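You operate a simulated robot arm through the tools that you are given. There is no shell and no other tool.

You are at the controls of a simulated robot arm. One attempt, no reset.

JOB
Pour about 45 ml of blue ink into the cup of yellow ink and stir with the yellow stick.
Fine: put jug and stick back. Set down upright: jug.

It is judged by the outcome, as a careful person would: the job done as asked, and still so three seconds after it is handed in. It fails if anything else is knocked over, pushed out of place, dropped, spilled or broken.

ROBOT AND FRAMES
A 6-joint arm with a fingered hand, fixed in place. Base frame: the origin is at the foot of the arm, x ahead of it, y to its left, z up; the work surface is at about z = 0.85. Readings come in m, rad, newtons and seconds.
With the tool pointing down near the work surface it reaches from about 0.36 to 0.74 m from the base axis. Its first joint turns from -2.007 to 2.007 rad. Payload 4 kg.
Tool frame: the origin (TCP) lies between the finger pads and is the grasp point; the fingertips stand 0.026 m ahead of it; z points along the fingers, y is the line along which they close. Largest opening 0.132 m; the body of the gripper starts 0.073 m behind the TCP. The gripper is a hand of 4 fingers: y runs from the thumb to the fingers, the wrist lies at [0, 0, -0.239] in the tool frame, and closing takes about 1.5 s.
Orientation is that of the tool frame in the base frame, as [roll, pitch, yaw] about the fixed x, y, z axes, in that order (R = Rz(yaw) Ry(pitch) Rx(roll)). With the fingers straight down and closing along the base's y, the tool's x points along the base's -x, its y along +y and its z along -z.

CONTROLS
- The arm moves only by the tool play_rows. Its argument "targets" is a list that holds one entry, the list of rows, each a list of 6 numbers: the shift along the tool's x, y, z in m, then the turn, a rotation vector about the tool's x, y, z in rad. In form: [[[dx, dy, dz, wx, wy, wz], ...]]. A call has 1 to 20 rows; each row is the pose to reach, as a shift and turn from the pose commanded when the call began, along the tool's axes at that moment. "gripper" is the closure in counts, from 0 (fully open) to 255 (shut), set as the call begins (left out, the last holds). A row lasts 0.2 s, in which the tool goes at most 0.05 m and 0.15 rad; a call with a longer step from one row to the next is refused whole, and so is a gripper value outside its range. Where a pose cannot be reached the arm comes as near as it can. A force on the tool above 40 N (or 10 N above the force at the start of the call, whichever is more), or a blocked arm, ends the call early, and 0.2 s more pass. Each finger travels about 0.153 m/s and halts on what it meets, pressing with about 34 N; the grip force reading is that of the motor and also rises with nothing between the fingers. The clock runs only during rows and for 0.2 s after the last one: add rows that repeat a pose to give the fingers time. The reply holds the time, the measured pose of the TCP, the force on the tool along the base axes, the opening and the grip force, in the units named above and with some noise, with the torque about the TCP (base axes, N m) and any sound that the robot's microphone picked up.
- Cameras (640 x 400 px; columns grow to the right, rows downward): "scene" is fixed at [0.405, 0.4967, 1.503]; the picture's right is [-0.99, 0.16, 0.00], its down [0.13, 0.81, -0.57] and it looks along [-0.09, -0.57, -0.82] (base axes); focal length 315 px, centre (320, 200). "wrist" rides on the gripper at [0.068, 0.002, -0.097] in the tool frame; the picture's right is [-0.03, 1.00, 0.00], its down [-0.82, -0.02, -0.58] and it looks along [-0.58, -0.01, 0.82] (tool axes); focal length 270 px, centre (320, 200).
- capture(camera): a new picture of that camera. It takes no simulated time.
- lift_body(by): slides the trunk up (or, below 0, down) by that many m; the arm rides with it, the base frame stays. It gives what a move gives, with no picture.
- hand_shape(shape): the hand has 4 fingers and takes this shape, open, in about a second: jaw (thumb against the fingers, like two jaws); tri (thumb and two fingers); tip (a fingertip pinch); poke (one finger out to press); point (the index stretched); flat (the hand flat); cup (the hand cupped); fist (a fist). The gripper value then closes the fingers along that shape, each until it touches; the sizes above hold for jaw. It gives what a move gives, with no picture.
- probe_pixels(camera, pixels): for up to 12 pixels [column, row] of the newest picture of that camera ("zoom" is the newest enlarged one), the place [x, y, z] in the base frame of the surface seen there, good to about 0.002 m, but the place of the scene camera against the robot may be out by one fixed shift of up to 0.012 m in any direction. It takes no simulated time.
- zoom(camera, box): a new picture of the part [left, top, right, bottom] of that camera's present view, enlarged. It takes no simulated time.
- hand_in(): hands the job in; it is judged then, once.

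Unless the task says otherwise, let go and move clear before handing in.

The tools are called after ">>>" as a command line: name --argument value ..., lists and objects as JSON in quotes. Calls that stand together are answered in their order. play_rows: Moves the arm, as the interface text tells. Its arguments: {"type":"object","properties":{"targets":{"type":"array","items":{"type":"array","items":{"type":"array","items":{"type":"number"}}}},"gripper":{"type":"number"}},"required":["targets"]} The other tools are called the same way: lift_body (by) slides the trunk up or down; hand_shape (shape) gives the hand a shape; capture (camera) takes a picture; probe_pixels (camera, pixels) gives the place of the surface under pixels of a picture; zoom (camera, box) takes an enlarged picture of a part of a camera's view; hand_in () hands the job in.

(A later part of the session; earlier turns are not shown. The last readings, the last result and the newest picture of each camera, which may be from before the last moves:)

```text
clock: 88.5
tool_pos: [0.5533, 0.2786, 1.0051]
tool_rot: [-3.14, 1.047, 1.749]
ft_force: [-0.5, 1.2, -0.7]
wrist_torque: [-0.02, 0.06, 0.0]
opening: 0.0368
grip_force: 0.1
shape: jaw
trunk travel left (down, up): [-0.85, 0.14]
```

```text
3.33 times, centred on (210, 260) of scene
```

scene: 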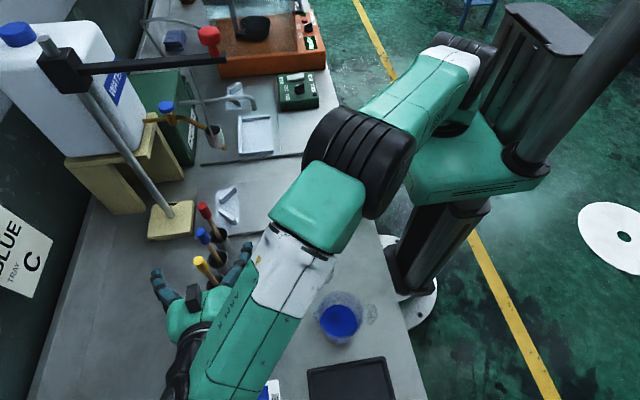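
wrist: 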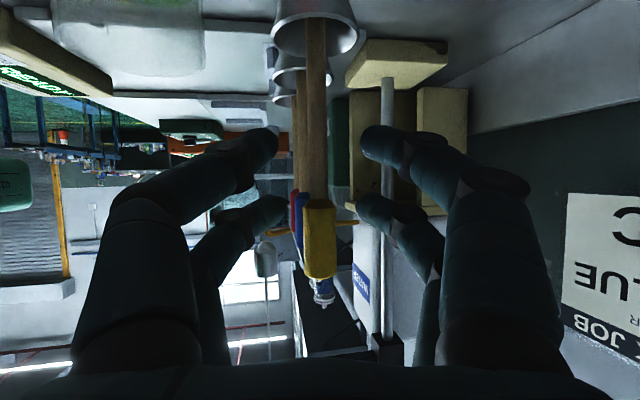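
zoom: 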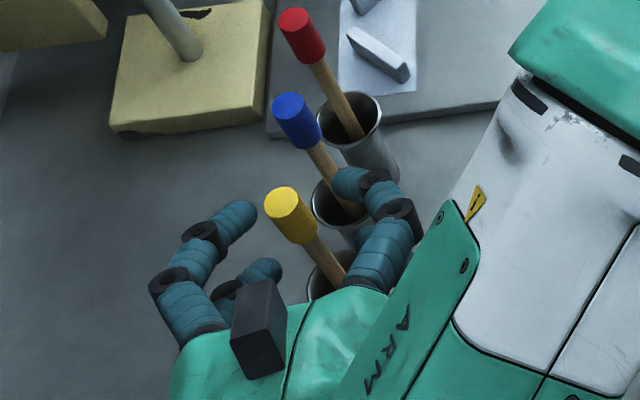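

The stick is centred between both finger pairs: lower tips at 280 and 365 around the wood at 318, upper tips at 287 and 360 around the handle at 320. Now I'll close fully.

>>> play_rows --targets '[[[0, 0, 0, 0, 0, 0], [0, 0, 0, 0, 0, 0], [0, 0, 0, 0, 0, 0], [0, 0, 0, 0, 0, 0], [0, 0, 0, 0, 0, 0], [0, 0, 0, 0, 0, 0]]]' --gripper 255

>>> capture --camera "wrist"

>>> zoom --camera "scene" --box '[130, 200, 290, 320]'

```text
clock: 89.9
tool_pos: [0.5532, 0.2794, 1.0052]
tool_rot: [-3.141, 1.049, 1.751]
ft_force: [0.8, 1.3, -0.9]
wrist_torque: [0.19, 0.06, 0.01]
opening: 0.0
grip_force: 33.8
shape: jaw
trunk travel left (down, up): [-0.85, 0.14]
```

```text
taken
```

wrist: 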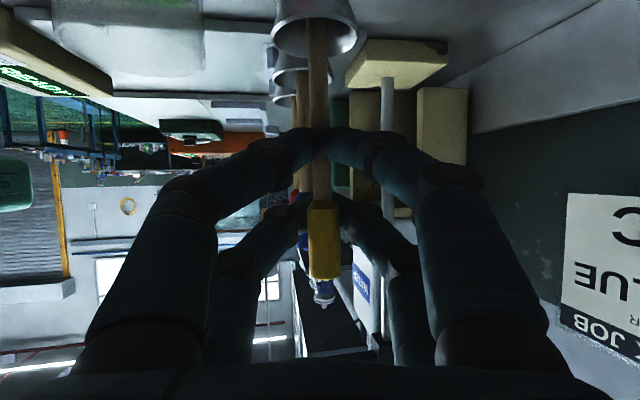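

```text
3.33 times, centred on (210, 260) of scene
```

zoom: 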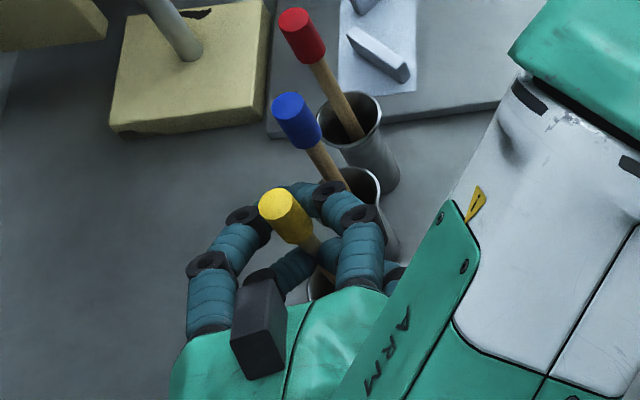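

The lower pair has closed at the wood near (320,140), but the upper pair seems to have closed beyond the handle, and the opening reads 0. I'll zoom in to see whether the stick is really held.

>>> zoom --camera "wrist" --box '[240, 90, 400, 290]'

>>> zoom --camera "scene" --box '[180, 235, 240, 285]'

```text
2.00 times, centred on (320, 190) of wrist
```

zoom: 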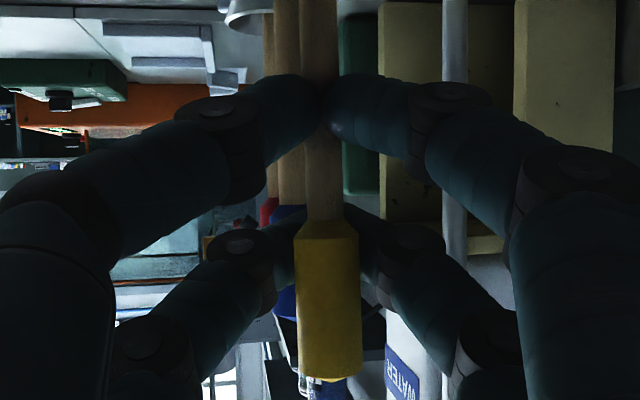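

```text
8.00 times, centred on (210, 260) of scene
```

zoom: 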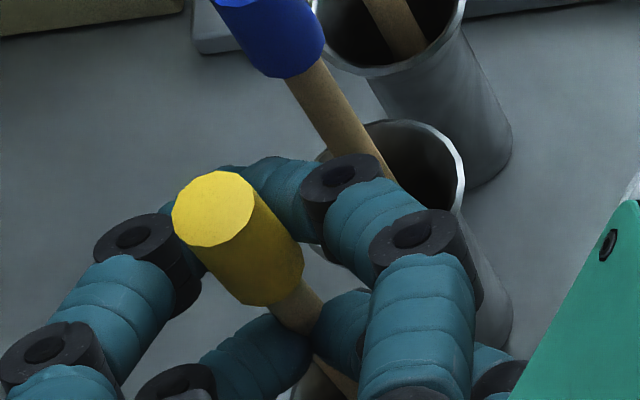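

The lower fingertips barely reach the wood, and the upper pair closed past the handle. With the hand level, both pairs' tips would meet the stick together. I'll reopen slightly and rotate to horizontal while easing back 9 mm.

>>> play_rows --targets '[[[0, 0, 0, 0, 0, 0], [0, 0, 0, 0, 0, 0], [0, 0, 0, 0, 0, 0], [0, 0, 0, 0, 0, 0]]]' --gripper 170

>>> play_rows --targets '[[[0.0009, 0, -0.0016, 0, -0.08, 0], [0.0018, 0, -0.0031, 0, -0.18, 0], [0.0027, 0, -0.0047, 0, -0.28, 0], [0.0036, 0, -0.0062, 0, -0.38, 0], [0.0045, 0, -0.0078, 0, -0.47, 0], [0.0045, 0, -0.0078, 0, -0.5236, 0], [0.0045, 0, -0.0078, 0, -0.5236, 0]]]'

>>> capture --camera "wrist"

>>> capture --camera "scene"

>>> zoom --camera "scene" --box '[130, 200, 290, 320]'

```text
clock: 90.9
tool_pos: [0.5526, 0.2786, 1.0045]
tool_rot: [-3.14, 1.047, 1.752]
ft_force: [0.5, 0.3, 0.7]
wrist_torque: [0.01, 0.0, -0.02]
opening: 0.0432
grip_force: 0.0
shape: jaw
trunk travel left (down, up): [-0.85, 0.14]
```

```text
clock: 92.5
tool_pos: [0.5342, 0.2289, 1.0008]
tool_rot: [3.103, 1.567, 1.718]
ft_force: [-0.6, 0.1, -0.6]
wrist_torque: [0.04, 0.01, -0.02]
opening: 0.0436
grip_force: 0.1
shape: jaw
out of reach, approached as far as the arm can: row 3, 4, 5, 6, 7
trunk travel left (down, up): [-0.85, 0.14]
```

```text
taken
```

wrist: 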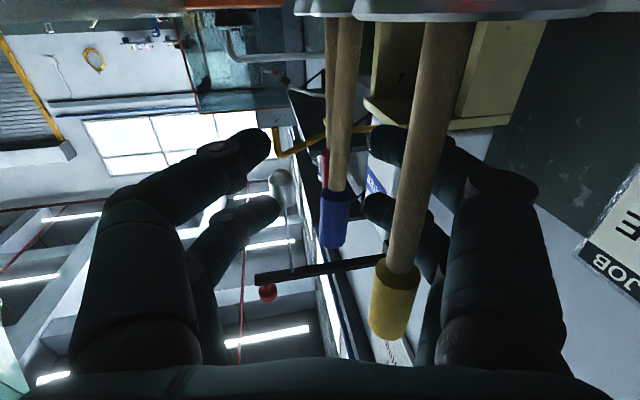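

```text
taken
```

scene: 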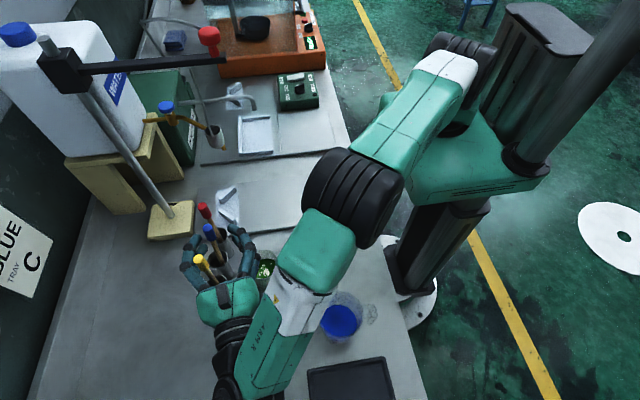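

```text
3.33 times, centred on (210, 260) of scene
```

zoom: 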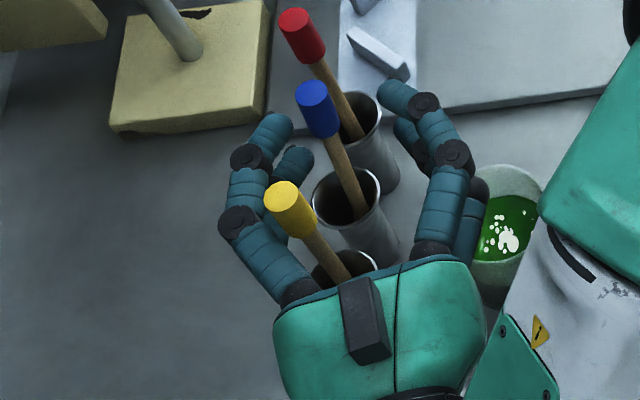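

The level pose was out of reach, so the hand drifted forward to y 0.229 and now surrounds the blue stick, nudging it slightly. I'll open the fingers wide first to release any contact, and look before moving.

>>> play_rows --targets '[[[0, 0, 0, 0, 0, 0], [0, 0, 0, 0, 0, 0], [0, 0, 0, 0, 0, 0], [0, 0, 0, 0, 0, 0]]]' --gripper 0

>>> zoom --camera "scene" --box '[130, 200, 290, 320]'

>>> capture --camera "wrist"

```text
clock: 93.5
tool_pos: [0.5356, 0.2285, 0.9999]
tool_rot: [-3.126, 1.564, 1.772]
ft_force: [-0.1, -0.1, -0.7]
wrist_torque: [0.01, 0.01, -0.01]
opening: 0.1321
grip_force: 0.1
shape: jaw
trunk travel left (down, up): [-0.85, 0.14]
```

```text
3.33 times, centred on (210, 260) of scene
```

zoom: 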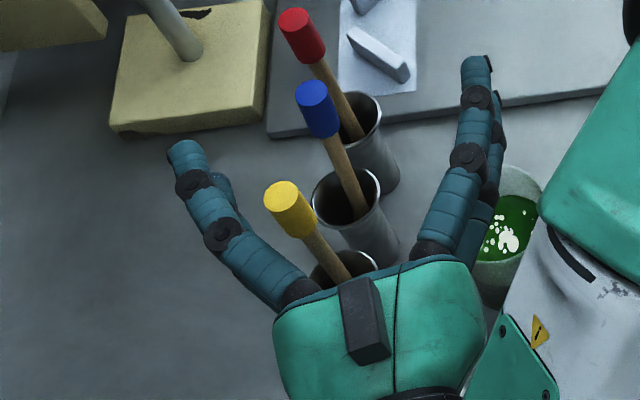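

```text
taken
```

wrist: 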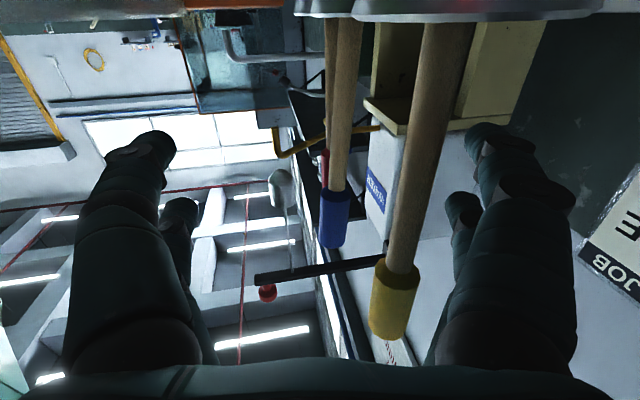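

The wide fingers released cleanly. The blue stick leans a little but stays in its tube, and the yellow is untouched. Going straight up is safe with the sticks between the open fingers, so I'll raise 10 cm.

>>> play_rows --targets '[[[-0.02, 0, 0, 0, 0, 0], [-0.04, 0, 0, 0, 0, 0], [-0.06, 0, 0, 0, 0, 0], [-0.08, 0, 0, 0, 0, 0], [-0.1, 0, 0, 0, 0, 0], [-0.1, 0, 0, 0, 0, 0]]]'

>>> capture --camera "scene"

>>> zoom --camera "scene" --box '[130, 200, 290, 320]'

```text
clock: 94.9
tool_pos: [0.5277, 0.212, 1.0947]
tool_rot: [-3.1, 1.566, 1.796]
ft_force: [-0.6, -0.5, 0.1]
wrist_torque: [0.0, -0.01, 0.0]
opening: 0.132
grip_force: 0.0
shape: jaw
out of reach, approached as far as the arm can: row 2, 3, 4, 5, 6
trunk travel left (down, up): [-0.85, 0.14]
```

```text
taken
```

scene: 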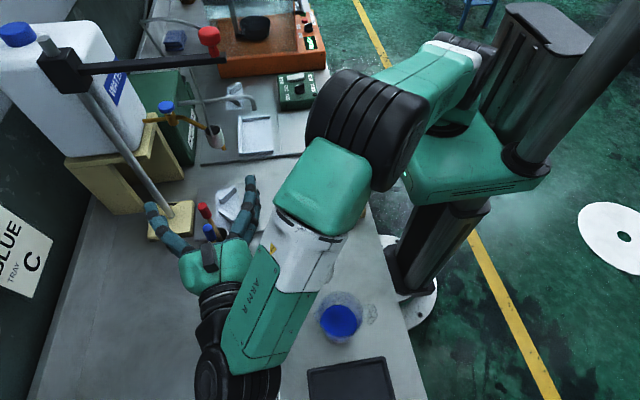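

```text
3.33 times, centred on (210, 260) of scene
```

zoom: 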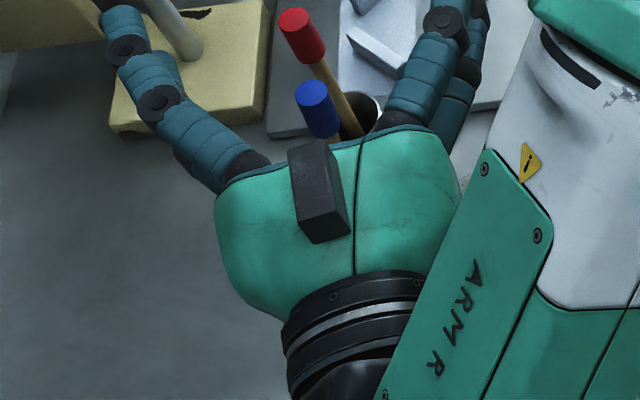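

I'm clear above the stick tops now (fingers above z 1.064), and the level orientation is simply at the edge of reach. I'll turn the hand back to pointing down while rising further, and re-plan the grip.

>>> play_rows --targets '[[[-0.012, 0, 0, 0, 0.1, 0], [-0.024, 0, 0, 0, 0.24, 0], [-0.036, 0, 0, 0, 0.38, 0], [-0.048, 0, 0, 0, 0.52, 0], [-0.06, 0, 0, 0, 0.66, 0], [-0.072, 0, 0, 0, 0.8, 0], [-0.08, 0, -0.01, 0, 0.94, 0], [-0.09, 0, -0.02, 0, 1.08, 0], [-0.1, 0, -0.03, 0, 1.22, 0], [-0.11, 0, -0.04, 0, 1.36, 0], [-0.12, 0, -0.05, 0, 1.47, 0], [-0.12, 0, -0.05, 0, 1.566, 0], [-0.12, 0, -0.05, 0, 1.566, 0]]]'

>>> capture --camera "wrist"

>>> capture --camera "scene"

```text
clock: 97.7
tool_pos: [0.5192, 0.2607, 1.2144]
tool_rot: [-3.141, 0.003, 1.75]
ft_force: [-0.6, 0.0, 0.2]
wrist_torque: [0.0, 0.0, -0.01]
opening: 0.132
grip_force: 0.1
shape: jaw
trunk travel left (down, up): [-0.85, 0.14]
```

```text
taken
```

wrist: 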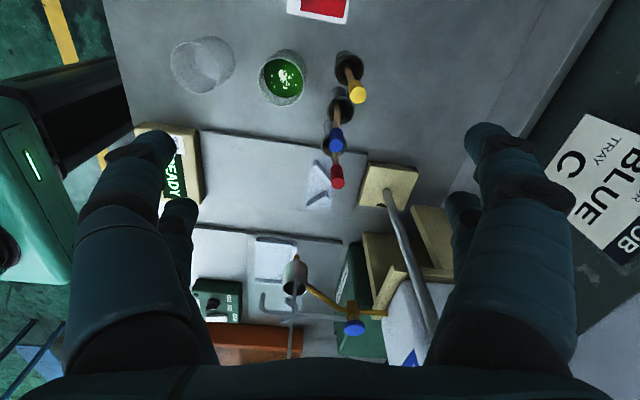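

```text
taken
```

scene: 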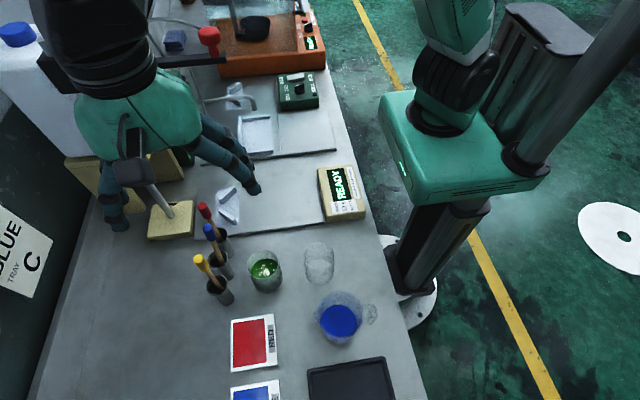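

Back in a safe down-pointing pose, with all three sticks in their tubes; the blue leans slightly at scene (208,232). I'll zoom and probe the stick positions again before re-planning.

>>> zoom --camera "scene" --box '[170, 190, 298, 310]'

>>> zoom --camera "wrist" --box '[250, 30, 410, 210]'

>>> probe_pixels --camera "wrist" --pixels '[[358, 97], [355, 88], [350, 77], [348, 65], [336, 146], [338, 132], [342, 112], [337, 183], [334, 160], [284, 78], [341, 100], [338, 70]]'

```text
3.33 times, centred on (234, 250) of scene
```

zoom: 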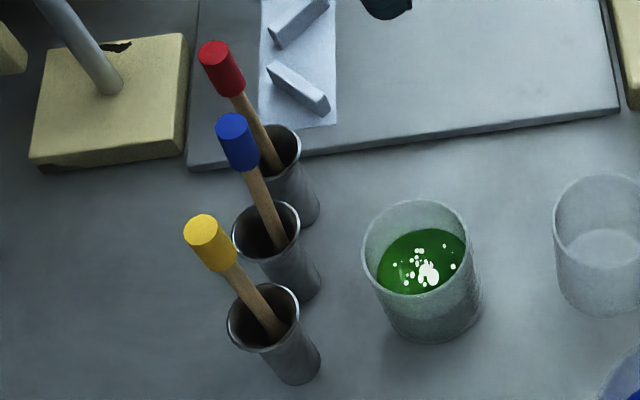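

```text
2.22 times, centred on (330, 120) of wrist
```

zoom: 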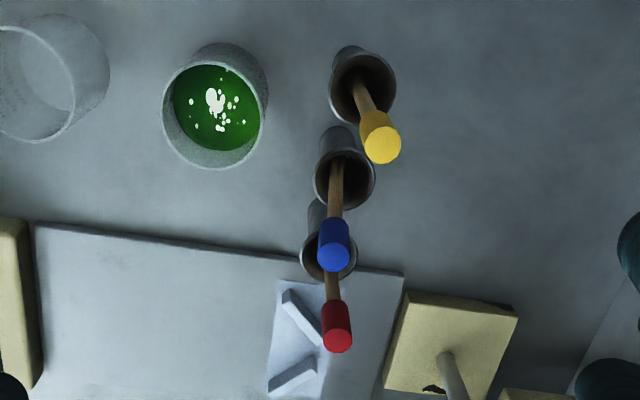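

```text
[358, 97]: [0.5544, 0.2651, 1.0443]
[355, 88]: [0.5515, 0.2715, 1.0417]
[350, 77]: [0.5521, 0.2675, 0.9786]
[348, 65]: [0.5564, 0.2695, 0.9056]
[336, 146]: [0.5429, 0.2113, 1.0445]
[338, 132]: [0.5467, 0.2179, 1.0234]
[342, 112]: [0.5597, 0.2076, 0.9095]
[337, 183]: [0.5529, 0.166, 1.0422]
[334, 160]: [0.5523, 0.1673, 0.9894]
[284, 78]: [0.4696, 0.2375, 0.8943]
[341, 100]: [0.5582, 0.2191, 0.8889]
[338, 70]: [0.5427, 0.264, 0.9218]
```

All sticks are in place: yellow handle top about (0.554, 0.267, 1.044), blue leaning but seated. I'll use a simpler grip: hand straight down with the far finger pair aligned on the yellow handle and the other pair on the free +y side. I'll move above it and check alignment.

>>> play_rows --targets '[[[0.0053, 0.0088, 0.02, 0, 0, 0], [0.0106, 0.0177, 0.04, 0, 0, 0], [0.0158, 0.0265, 0.06, 0, 0, 0], [0.0211, 0.0353, 0.08, 0, 0, 0], [0.0211, 0.0353, 0.09, 0, 0, 0], [0.0211, 0.0353, 0.09, 0, 0, 0]]]'

>>> capture --camera "wrist"

>>> zoom --camera "wrist" --box '[240, 50, 400, 210]'

>>> probe_pixels --camera "wrist" --pixels '[[330, 140], [334, 145], [326, 150], [332, 155]]'

```text
clock: 99.1
tool_pos: [0.5498, 0.2891, 1.123]
tool_rot: [3.142, 0.005, 1.752]
ft_force: [-0.1, 0.0, 0.3]
wrist_torque: [0.0, 0.0, 0.02]
opening: 0.1321
grip_force: 0.1
shape: jaw
trunk travel left (down, up): [-0.85, 0.14]
```

```text
taken
```

wrist: 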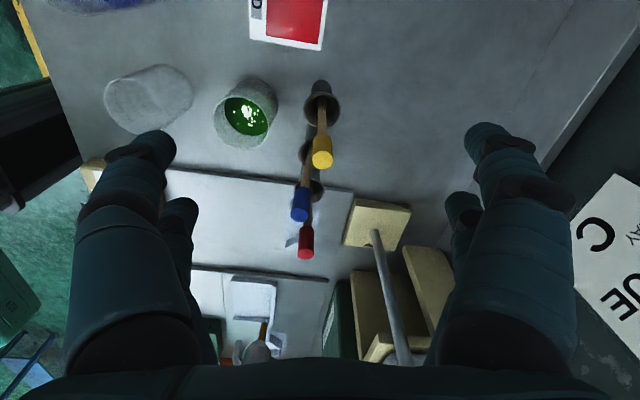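

```text
2.50 times, centred on (320, 130) of wrist
```

zoom: 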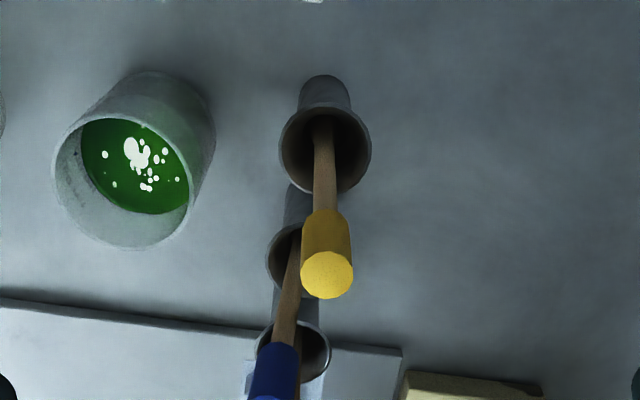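

```text
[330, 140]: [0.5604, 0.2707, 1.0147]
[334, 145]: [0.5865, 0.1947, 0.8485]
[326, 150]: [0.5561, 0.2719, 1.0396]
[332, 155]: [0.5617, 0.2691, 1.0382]
```

The yellow handle top is at wrist (323,160), almost exactly where the far finger pair's meeting line predicts (321,160). I'll lower 8.4 cm so the tips flank the handle.

>>> play_rows --targets '[[[0, 0.0005, 0.01, 0, 0, 0], [0, 0.001, 0.028, 0, 0, 0], [0, 0.001, 0.046, 0, 0, 0], [0, 0.001, 0.064, 0, 0, 0], [0, 0.001, 0.078, 0, 0, 0], [0, 0.001, 0.084, 0, 0, 0], [0, 0.001, 0.084, 0, 0, 0]]]'

>>> play_rows --targets '[[[0, 0, 0, 0, 0, 0], [0, 0, 0, 0, 0, 0], [0, 0, 0, 0, 0, 0], [0, 0, 0, 0, 0, 0], [0, 0, 0, 0, 0, 0]]]' --gripper 180

>>> capture --camera "wrist"

>>> zoom --camera "wrist" --box '[240, 100, 400, 280]'

>>> zoom --camera "scene" --box '[130, 190, 290, 310]'

```text
clock: 100.7
tool_pos: [0.5523, 0.288, 1.0409]
tool_rot: [-3.14, 0.005, 1.752]
ft_force: [0.5, -0.2, -0.2]
wrist_torque: [0.01, 0.01, 0.01]
opening: 0.1318
grip_force: 0.1
shape: jaw
trunk travel left (down, up): [-0.85, 0.14]
```

```text
clock: 101.9
tool_pos: [0.5523, 0.2871, 1.0407]
tool_rot: [3.141, 0.005, 1.75]
ft_force: [0.1, -0.2, -0.1]
wrist_torque: [0.0, 0.05, -0.01]
opening: 0.039
grip_force: 0.0
shape: jaw
trunk travel left (down, up): [-0.85, 0.14]
```

```text
taken
```

wrist: 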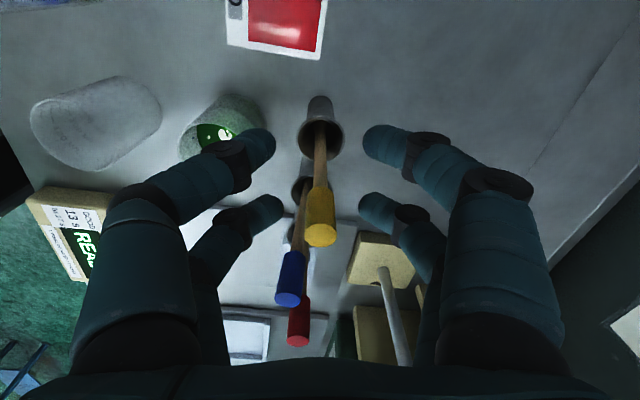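

```text
2.22 times, centred on (320, 190) of wrist
```

zoom: 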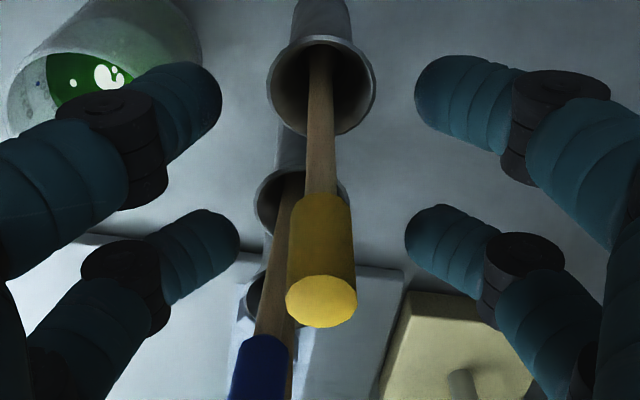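

```text
3.33 times, centred on (210, 250) of scene
```

zoom: 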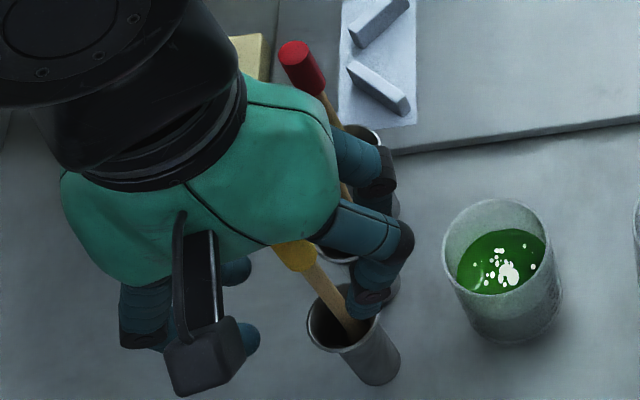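

The far pair's tips (zoom 235 and 405) flank the handle (centre 322) evenly, at its lower half, and the blue stick is clear. Now I'll close fully.

>>> play_rows --targets '[[[0, 0, 0, 0, 0, 0], [0, 0, 0, 0, 0, 0], [0, 0, 0, 0, 0, 0], [0, 0, 0, 0, 0, 0], [0, 0, 0, 0, 0, 0], [0, 0, 0, 0, 0, 0]]]' --gripper 255

>>> capture --camera "wrist"

>>> zoom --camera "wrist" --box '[240, 100, 400, 280]'

>>> zoom --camera "scene" --box '[130, 190, 290, 310]'

```text
clock: 103.3
tool_pos: [0.5518, 0.2878, 1.0411]
tool_rot: [3.141, 0.005, 1.75]
ft_force: [0.0, -0.1, 0.2]
wrist_torque: [0.03, 0.03, 0.02]
opening: 0.0
grip_force: 34.0
shape: jaw
trunk travel left (down, up): [-0.85, 0.14]
```

```text
taken
```

wrist: 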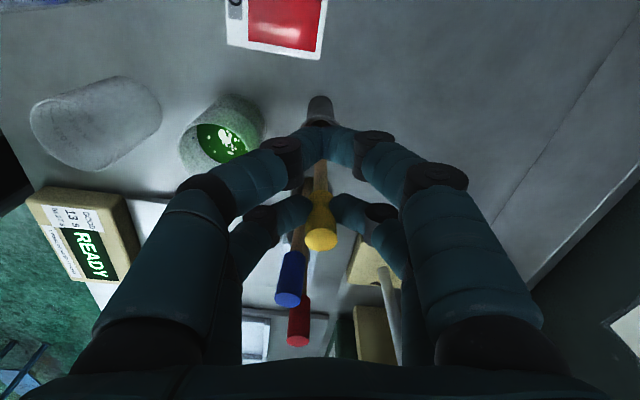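

```text
2.22 times, centred on (320, 190) of wrist
```

zoom: 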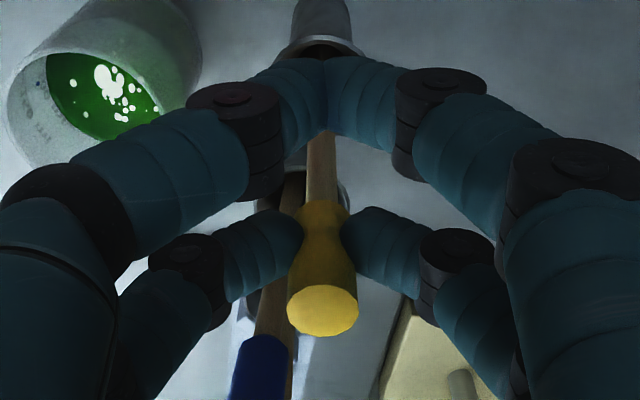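

```text
3.33 times, centred on (210, 250) of scene
```

zoom: 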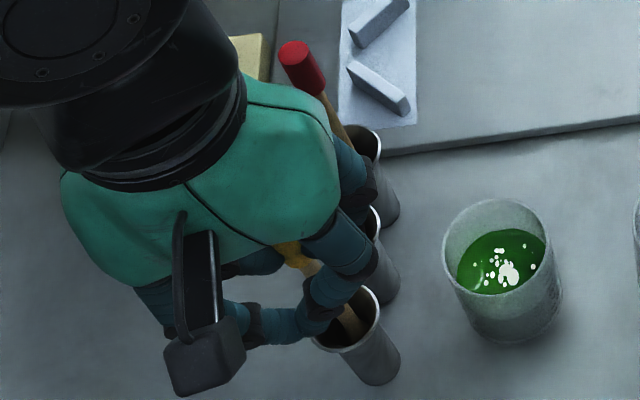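

The far pair now pinches the handle from both sides (zoom 303 and 345), while the free pair closed on itself, which explains the zero opening. I'll lift 2 cm and check that the stick follows.

>>> play_rows --targets '[[[0, 0, -0.004, 0, 0, 0], [0, 0, -0.01, 0, 0, 0], [0, 0, -0.016, 0, 0, 0], [0, 0, -0.02, 0, 0, 0], [0, 0, -0.02, 0, 0, 0]]]'

>>> capture --camera "wrist"

>>> zoom --camera "wrist" --box '[240, 100, 400, 280]'

```text
clock: 104.5
tool_pos: [0.5524, 0.2873, 1.0603]
tool_rot: [-3.141, 0.006, 1.752]
ft_force: [-0.3, 0.3, 0.7]
wrist_torque: [0.0, 0.02, 0.0]
opening: 0.0
grip_force: 33.8
shape: jaw
trunk travel left (down, up): [-0.85, 0.14]
```

```text
taken
```

wrist: 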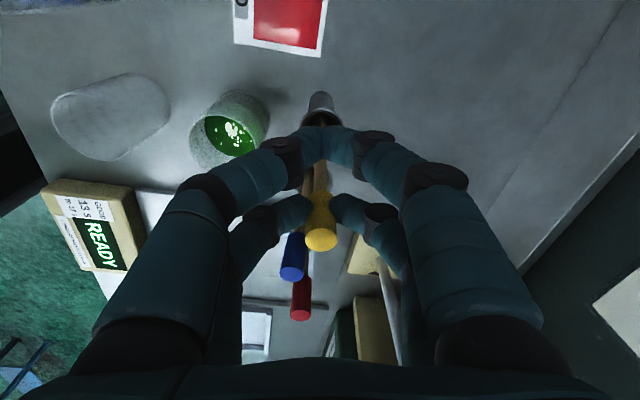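

```text
2.22 times, centred on (320, 190) of wrist
```

zoom: 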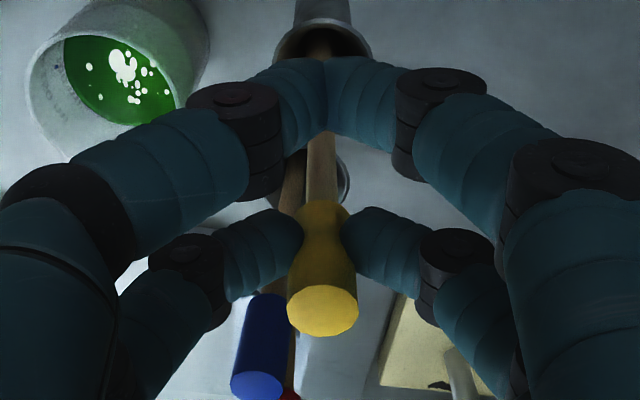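

The stick moves with the hand, so it's gripped. I'll lift 11 cm straight up so its tip clears the tube and the cup rim.

>>> play_rows --targets '[[[0, 0, -0.008, 0, 0, 0], [0, 0, -0.022, 0, 0, 0], [0, 0, -0.038, 0, 0, 0], [0, 0, -0.054, 0, 0, 0], [0, 0, -0.07, 0, 0, 0], [0, 0, -0.086, 0, 0, 0], [0, 0, -0.1, 0, 0, 0], [0, 0, -0.108, 0, 0, 0], [0, 0, -0.11, 0, 0, 0], [0, 0, -0.11, 0, 0, 0]]]'

>>> capture --camera "wrist"

>>> capture --camera "scene"

>>> zoom --camera "scene" --box '[130, 170, 290, 310]'

```text
clock: 106.7
tool_pos: [0.5518, 0.2883, 1.1707]
tool_rot: [3.141, 0.006, 1.751]
ft_force: [-0.2, -0.5, -0.2]
wrist_torque: [0.0, 0.03, -0.01]
opening: 0.0003
grip_force: 33.8
shape: jaw
trunk travel left (down, up): [-0.85, 0.14]
```

```text
taken
```

wrist: 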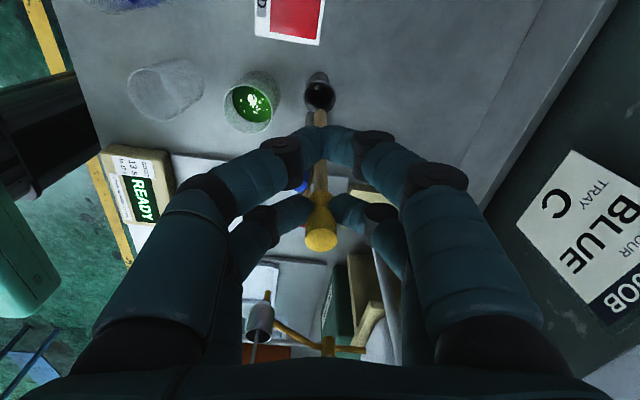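

```text
taken
```

scene: 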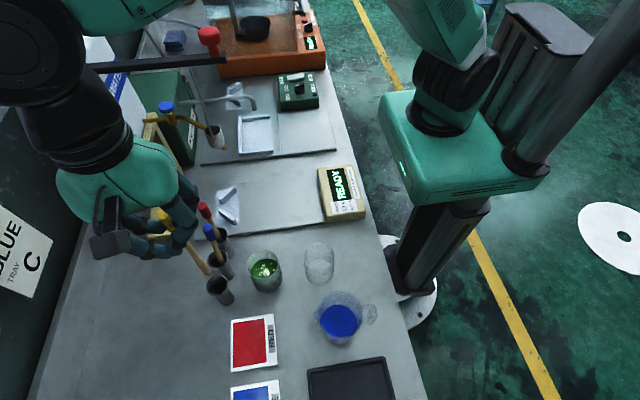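

```text
2.86 times, centred on (210, 240) of scene
```

zoom: 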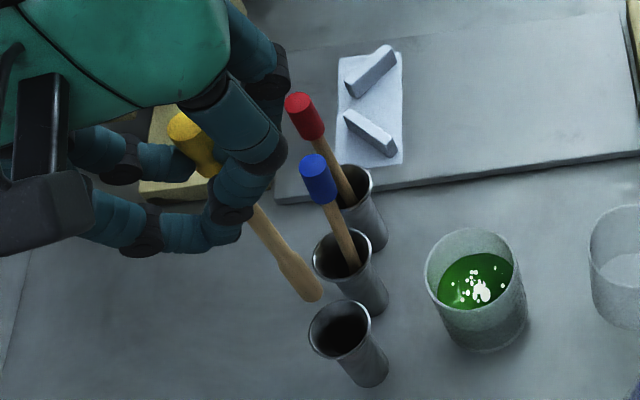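

The stick is out and hanging nearly vertical, with its tip near scene (207,272). I'll probe the tip and the handle for the stick's length and lean.

>>> probe_pixels --camera "scene" --pixels '[[206, 271], [202, 262], [194, 249], [208, 273], [163, 216], [189, 243]]'

>>> probe_pixels --camera "wrist" --pixels '[[320, 122], [321, 170], [320, 240], [319, 118], [320, 92], [250, 108], [246, 115], [302, 178]]'

>>> zoom --camera "wrist" --box '[220, 60, 400, 260]'

```text
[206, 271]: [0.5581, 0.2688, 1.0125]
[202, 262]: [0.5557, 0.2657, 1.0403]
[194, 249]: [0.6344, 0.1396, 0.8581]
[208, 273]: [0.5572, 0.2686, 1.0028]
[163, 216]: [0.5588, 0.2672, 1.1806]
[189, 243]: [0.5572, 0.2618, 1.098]
```

```text
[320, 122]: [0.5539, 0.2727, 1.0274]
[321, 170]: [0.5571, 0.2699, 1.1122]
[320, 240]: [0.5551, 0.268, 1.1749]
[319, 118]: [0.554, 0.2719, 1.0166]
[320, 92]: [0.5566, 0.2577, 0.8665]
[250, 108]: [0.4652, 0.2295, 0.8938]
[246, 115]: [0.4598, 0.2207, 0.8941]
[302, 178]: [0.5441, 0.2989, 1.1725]
```

```text
2.00 times, centred on (310, 160) of wrist
```

zoom: 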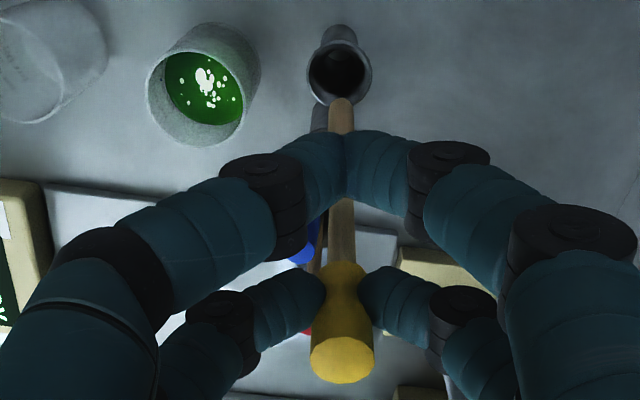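

The stick runs from handle top z 1.175 to tip z≈0.993 and hangs vertical. I'll carry it sideways over the cup centre at this height; the tip clears the cup rim by about 6 cm.

>>> play_rows --targets '[[[-0.0007, -0.0044, 0, 0, 0, 0], [-0.0022, -0.0133, 0, 0, 0, 0], [-0.0042, -0.0248, 0, 0, 0, 0], [-0.0062, -0.0372, 0, 0, 0, 0], [-0.0083, -0.0496, 0, 0, 0, 0], [-0.0104, -0.062, 0, 0, 0, 0], [-0.0124, -0.0735, 0, 0, 0, 0], [-0.014, -0.0833, 0, 0, 0, 0], [-0.0147, -0.0873, 0, 0, 0, 0], [-0.0149, -0.0886, 0, 0, 0, 0], [-0.0149, -0.0886, 0, 0, 0, 0], [-0.0149, -0.0886, 0, 0, 0, 0]]]'

>>> capture --camera "wrist"

>>> capture --camera "scene"

>>> zoom --camera "scene" --box '[190, 180, 350, 310]'

```text
clock: 109.3
tool_pos: [0.4668, 0.2577, 1.171]
tool_rot: [3.141, 0.003, 1.751]
ft_force: [0.4, 0.6, -0.4]
wrist_torque: [-0.02, -0.03, -0.01]
opening: 0.0
grip_force: 34.1
shape: jaw
trunk travel left (down, up): [-0.85, 0.14]
```

```text
taken
```

wrist: 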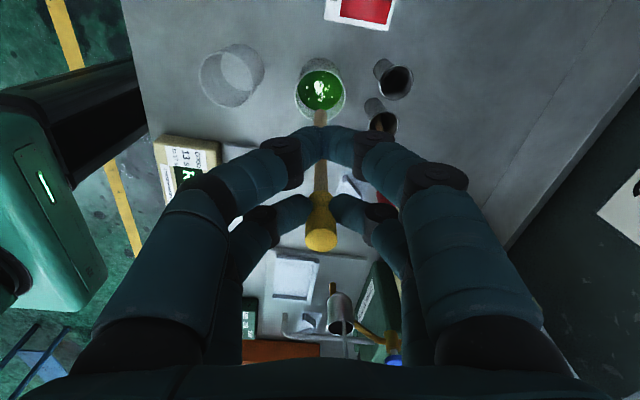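

```text
taken
```

scene: 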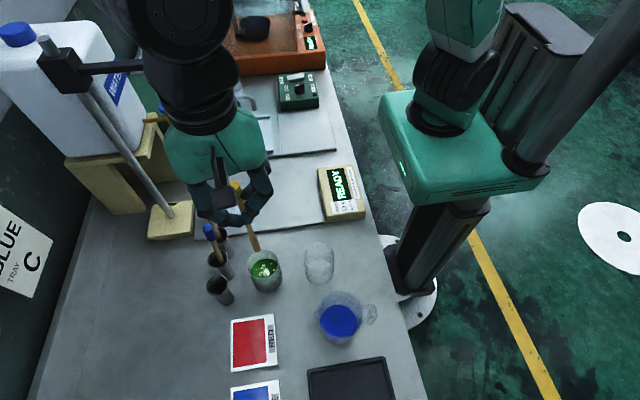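

```text
3.08 times, centred on (270, 245) of scene
```

zoom: 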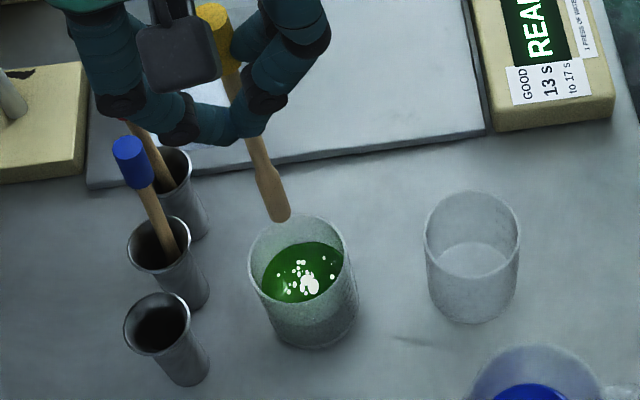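

The stick tip projects right onto the cup centre. I'll lower it slowly into the ink, stopping about 1 cm above the cup floor.

>>> play_rows --targets '[[[0, 0, 0.008, 0, 0, 0], [0, 0, 0.022, 0, 0, 0], [0, 0, 0.036, 0, 0, 0], [0, 0, 0.05, 0, 0, 0], [0, 0, 0.064, 0, 0, 0], [0, 0, 0.078, 0, 0, 0], [0, 0, 0.09, 0, 0, 0], [0, 0, 0.1, 0, 0, 0], [0, 0, 0.108, 0, 0, 0], [0, 0, 0.112, 0, 0, 0], [0, 0, 0.112, 0, 0, 0]]]'

>>> capture --camera "wrist"

>>> zoom --camera "scene" --box '[200, 210, 330, 310]'

```text
clock: 111.7
tool_pos: [0.4684, 0.2566, 1.0583]
tool_rot: [-3.14, 0.005, 1.749]
ft_force: [0.0, 0.5, 0.1]
wrist_torque: [0.0, 0.01, -0.02]
opening: 0.0
grip_force: 34.1
shape: jaw
trunk travel left (down, up): [-0.85, 0.14]
```

```text
taken
```

wrist: 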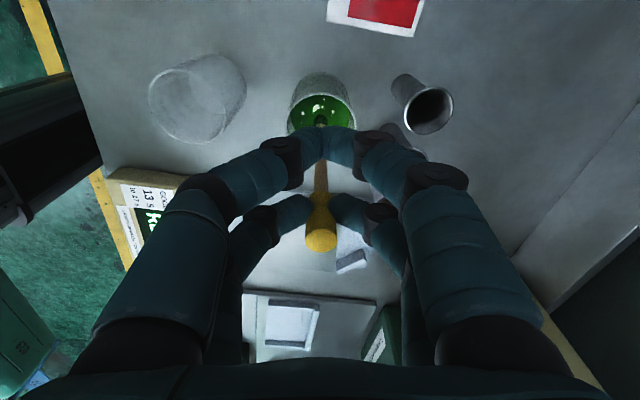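

```text
4.00 times, centred on (265, 260) of scene
```

zoom: 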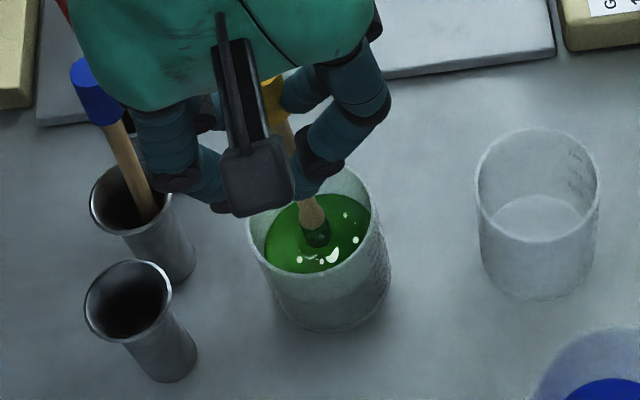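

The stick is in the ink, centred at zoom (315,225), with no contact force. I'll lower another 1.5 cm and start stirring in gentle circles of 12 mm radius.

>>> play_rows --targets '[[[0, 0, 0.008, 0, 0, 0], [0, 0, 0.015, 0, 0, 0], [0.006, 0, 0.015, 0, 0, 0], [0.012, 0, 0.015, 0, 0, 0], [0.0085, 0.0085, 0.015, 0, 0, 0], [0, 0.012, 0.015, 0, 0, 0], [-0.0085, 0.0085, 0.015, 0, 0, 0], [-0.012, 0, 0.015, 0, 0, 0], [-0.0085, -0.0085, 0.015, 0, 0, 0], [0, -0.012, 0.015, 0, 0, 0], [0.0085, -0.0085, 0.015, 0, 0, 0], [0.012, 0, 0.015, 0, 0, 0], [0.0085, 0.0085, 0.015, 0, 0, 0], [0, 0.012, 0.015, 0, 0, 0], [-0.0085, 0.0085, 0.015, 0, 0, 0], [-0.012, 0, 0.015, 0, 0, 0], [-0.0085, -0.0085, 0.015, 0, 0, 0], [0, -0.012, 0.015, 0, 0, 0], [0.0085, -0.0085, 0.015, 0, 0, 0], [0.012, 0, 0.015, 0, 0, 0]]]'

>>> zoom --camera "scene" --box '[200, 210, 330, 310]'

>>> capture --camera "wrist"

```text
clock: 115.9
tool_pos: [0.4662, 0.2705, 1.0426]
tool_rot: [-3.141, 0.006, 1.751]
ft_force: [0.0, 0.0, -0.3]
wrist_torque: [0.02, 0.01, 0.0]
opening: 0.0
grip_force: 33.7
shape: jaw
trunk travel left (down, up): [-0.85, 0.14]
```

```text
4.00 times, centred on (265, 260) of scene
```

zoom: 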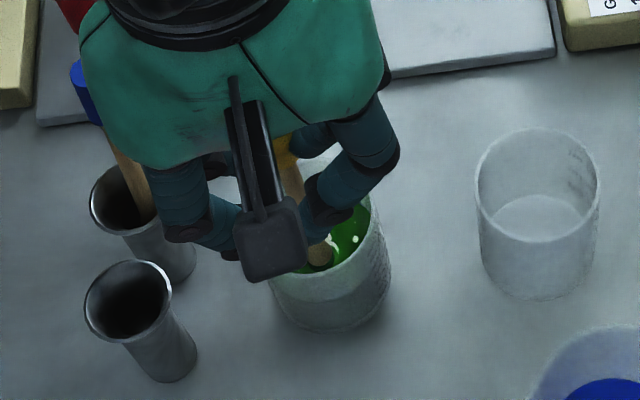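

```text
taken
```

wrist: 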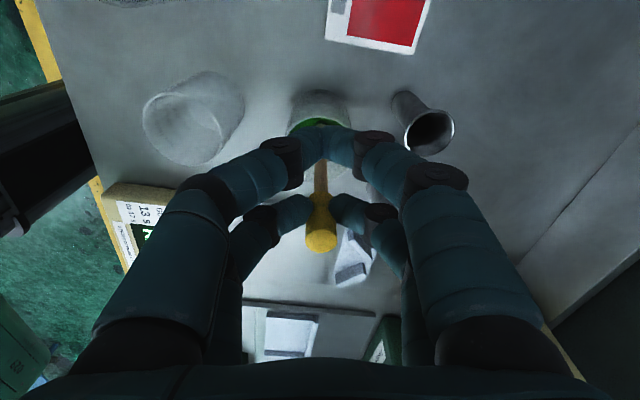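

The stirring works well: no forces, the cup steady and the mix uniform green. I'll continue for a few more circles.

>>> play_rows --targets '[[[-0.0035, 0.0085, 0, 0, 0, 0], [-0.012, 0.012, 0, 0, 0, 0], [-0.0205, 0.0085, 0, 0, 0, 0], [-0.024, 0, 0, 0, 0, 0], [-0.0205, -0.0085, 0, 0, 0, 0], [-0.012, -0.012, 0, 0, 0, 0], [-0.0035, -0.0085, 0, 0, 0, 0], [0, 0, 0, 0, 0, 0], [-0.0035, 0.0085, 0, 0, 0, 0], [-0.012, 0.012, 0, 0, 0, 0], [-0.0205, 0.0085, 0, 0, 0, 0], [-0.024, 0, 0, 0, 0, 0], [-0.0205, -0.0085, 0, 0, 0, 0], [-0.012, -0.012, 0, 0, 0, 0], [-0.0035, -0.0085, 0, 0, 0, 0], [0, 0, 0, 0, 0, 0], [-0.0035, 0.0085, 0, 0, 0, 0], [-0.012, 0.012, 0, 0, 0, 0], [-0.0205, 0.0085, 0, 0, 0, 0], [-0.024, 0, 0, 0, 0, 0]]]'

>>> play_rows --targets '[[[0.0035, -0.0085, 0, 0, 0, 0], [0.012, -0.012, 0, 0, 0, 0], [0.0205, -0.0085, 0, 0, 0, 0], [0.024, 0, 0, 0, 0, 0], [0.0205, 0.0085, 0, 0, 0, 0], [0.012, 0.012, 0, 0, 0, 0], [0.0035, 0.0085, 0, 0, 0, 0], [0, 0, 0, 0, 0, 0], [0.0035, -0.0085, 0, 0, 0, 0], [0.012, -0.012, 0, 0, 0, 0], [0.0205, -0.0085, 0, 0, 0, 0], [0.024, 0, 0, 0, 0, 0], [0.0205, 0.0085, 0, 0, 0, 0], [0.012, 0.012, 0, 0, 0, 0], [0.0035, 0.0085, 0, 0, 0, 0], [0, 0, 0, 0, 0, 0], [0.006, 0, 0, 0, 0, 0], [0.012, 0, 0, 0, 0, 0], [0.012, 0, 0, 0, 0, 0]]]'

>>> zoom --camera "scene" --box '[200, 210, 330, 310]'

>>> capture --camera "wrist"

```text
clock: 120.1
tool_pos: [0.4679, 0.2461, 1.0433]
tool_rot: [3.141, 0.006, 1.75]
ft_force: [-1.0, 0.5, -0.5]
wrist_torque: [0.01, 0.02, 0.01]
opening: 0.0
grip_force: 33.8
shape: jaw
trunk travel left (down, up): [-0.85, 0.14]
```

```text
clock: 124.1
tool_pos: [0.4682, 0.2578, 1.0442]
tool_rot: [3.142, 0.006, 1.75]
ft_force: [0.3, -0.3, -0.1]
wrist_torque: [0.02, 0.0, -0.03]
opening: 0.0
grip_force: 33.7
shape: jaw
trunk travel left (down, up): [-0.85, 0.14]
```

```text
4.00 times, centred on (265, 260) of scene
```

zoom: 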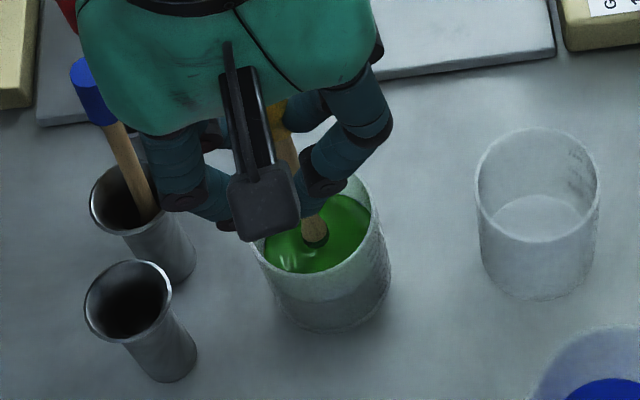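

```text
taken
```

wrist: 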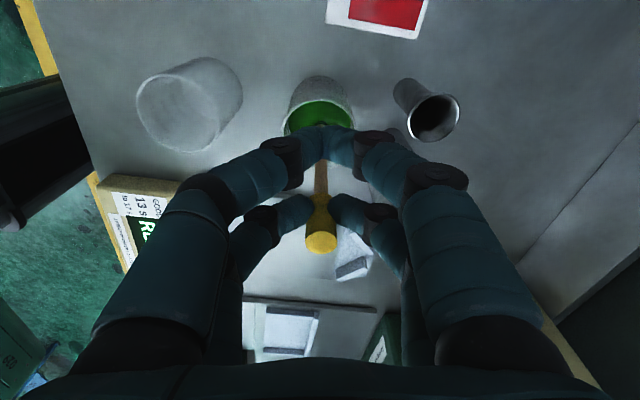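

The mix is now an even, lighter green with no streaks. I'll do three more slightly brisker circles to be thorough, ending at the centre.

>>> play_rows --targets '[[[0.013, 0, 0, 0, 0, 0], [0.0065, 0.0113, 0, 0, 0, 0], [-0.0065, 0.0113, 0, 0, 0, 0], [-0.013, 0, 0, 0, 0, 0], [-0.0065, -0.0113, 0, 0, 0, 0], [0.0065, -0.0113, 0, 0, 0, 0], [0.013, 0, 0, 0, 0, 0], [0.0065, 0.0113, 0, 0, 0, 0], [-0.0065, 0.0113, 0, 0, 0, 0], [-0.013, 0, 0, 0, 0, 0], [-0.0065, -0.0113, 0, 0, 0, 0], [0.0065, -0.0113, 0, 0, 0, 0], [0.013, 0, 0, 0, 0, 0], [0.0065, 0.0113, 0, 0, 0, 0], [-0.0065, 0.0113, 0, 0, 0, 0], [-0.013, 0, 0, 0, 0, 0], [-0.0065, -0.0113, 0, 0, 0, 0], [0.0065, -0.0113, 0, 0, 0, 0], [0, 0, 0, 0, 0, 0], [0, 0, 0, 0, 0, 0]]]'

>>> zoom --camera "scene" --box '[200, 210, 330, 310]'

```text
clock: 128.3
tool_pos: [0.4684, 0.2575, 1.0433]
tool_rot: [3.141, 0.006, 1.751]
ft_force: [-0.7, -0.5, -0.2]
wrist_torque: [-0.01, -0.02, 0.01]
opening: 0.0001
grip_force: 34.1
shape: jaw
trunk travel left (down, up): [-0.85, 0.14]
```

```text
4.00 times, centred on (265, 260) of scene
```

zoom: 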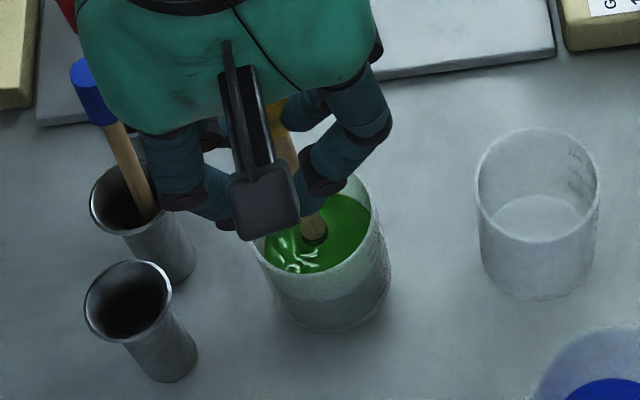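

The mix is uniform. I'll raise the stick slowly to just inside the rim, wait there for drips, then lift clear.

>>> play_rows --targets '[[[0, 0, -0.005, 0, 0, 0], [0, 0, -0.012, 0, 0, 0], [0, 0, -0.02, 0, 0, 0], [0, 0, -0.028, 0, 0, 0], [0, 0, -0.036, 0, 0, 0], [0, 0, -0.044, 0, 0, 0], [0, 0, -0.05, 0, 0, 0], [0, 0, -0.05, 0, 0, 0], [0, 0, -0.05, 0, 0, 0], [0, 0, -0.05, 0, 0, 0], [0, 0, -0.05, 0, 0, 0], [0, 0, -0.05, 0, 0, 0], [0, 0, -0.05, 0, 0, 0], [0, 0, -0.05, 0, 0, 0], [0, 0, -0.05, 0, 0, 0], [0, 0, -0.05, 0, 0, 0], [0, 0, -0.05, 0, 0, 0], [0, 0, -0.05, 0, 0, 0]]]'

>>> zoom --camera "scene" --box '[200, 210, 330, 310]'

>>> capture --camera "wrist"

```text
clock: 132.1
tool_pos: [0.4668, 0.2582, 1.0931]
tool_rot: [3.141, 0.007, 1.75]
ft_force: [0.3, 0.0, -0.6]
wrist_torque: [0.04, -0.03, 0.04]
opening: 0.0001
grip_force: 33.6
shape: jaw
trunk travel left (down, up): [-0.85, 0.14]
```

```text
4.00 times, centred on (265, 260) of scene
```

zoom: 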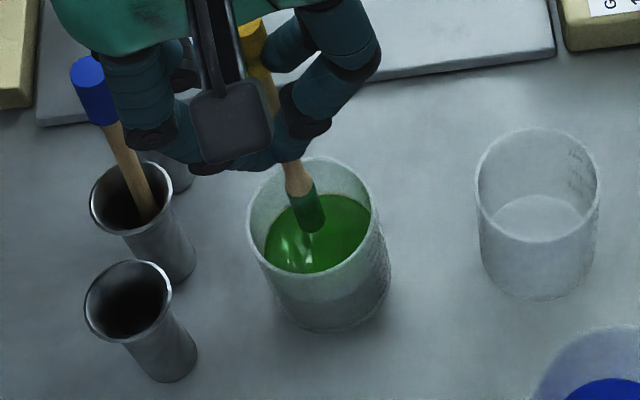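

```text
taken
```

wrist: 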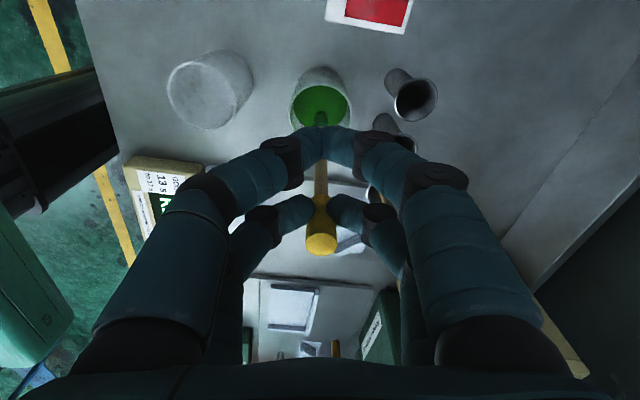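

The tip is green and still over the cup. I'll wait another 3.6 s for any drops to fall before moving away.

>>> play_rows --targets '[[[0, 0, 0, 0, 0, 0], [0, 0, 0, 0, 0, 0], [0, 0, 0, 0, 0, 0], [0, 0, 0, 0, 0, 0], [0, 0, 0, 0, 0, 0], [0, 0, 0, 0, 0, 0], [0, 0, 0, 0, 0, 0], [0, 0, 0, 0, 0, 0], [0, 0, 0, 0, 0, 0], [0, 0, 0, 0, 0, 0], [0, 0, 0, 0, 0, 0], [0, 0, 0, 0, 0, 0], [0, 0, 0, 0, 0, 0], [0, 0, 0, 0, 0, 0], [0, 0, 0, 0, 0, 0], [0, 0, 0, 0, 0, 0], [0, 0, 0, 0, 0, 0], [0, 0, 0, 0, 0, 0]]]'

>>> zoom --camera "scene" --box '[200, 210, 330, 310]'

>>> probe_pixels --camera "zoom" --pixels '[[307, 228], [299, 175], [253, 40], [280, 245], [345, 215], [330, 255], [350, 230]]'

```text
clock: 135.9
tool_pos: [0.4671, 0.2565, 1.0944]
tool_rot: [-3.139, 0.003, 1.749]
ft_force: [-0.3, 0.4, -0.1]
wrist_torque: [0.02, 0.02, 0.03]
opening: 0.0
grip_force: 34.4
shape: jaw
trunk travel left (down, up): [-0.85, 0.14]
```

```text
4.00 times, centred on (265, 260) of scene
```

zoom: 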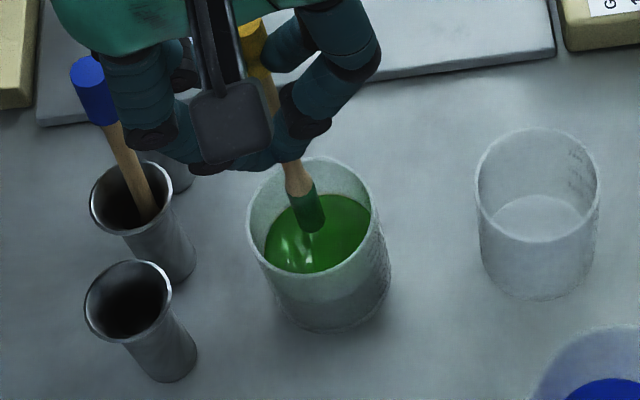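

```text
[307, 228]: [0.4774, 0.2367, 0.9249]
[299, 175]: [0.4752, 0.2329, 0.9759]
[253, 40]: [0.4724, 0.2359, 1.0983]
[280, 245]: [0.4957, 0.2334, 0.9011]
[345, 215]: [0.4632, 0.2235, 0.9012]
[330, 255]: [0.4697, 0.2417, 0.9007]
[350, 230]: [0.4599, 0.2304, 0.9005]
```

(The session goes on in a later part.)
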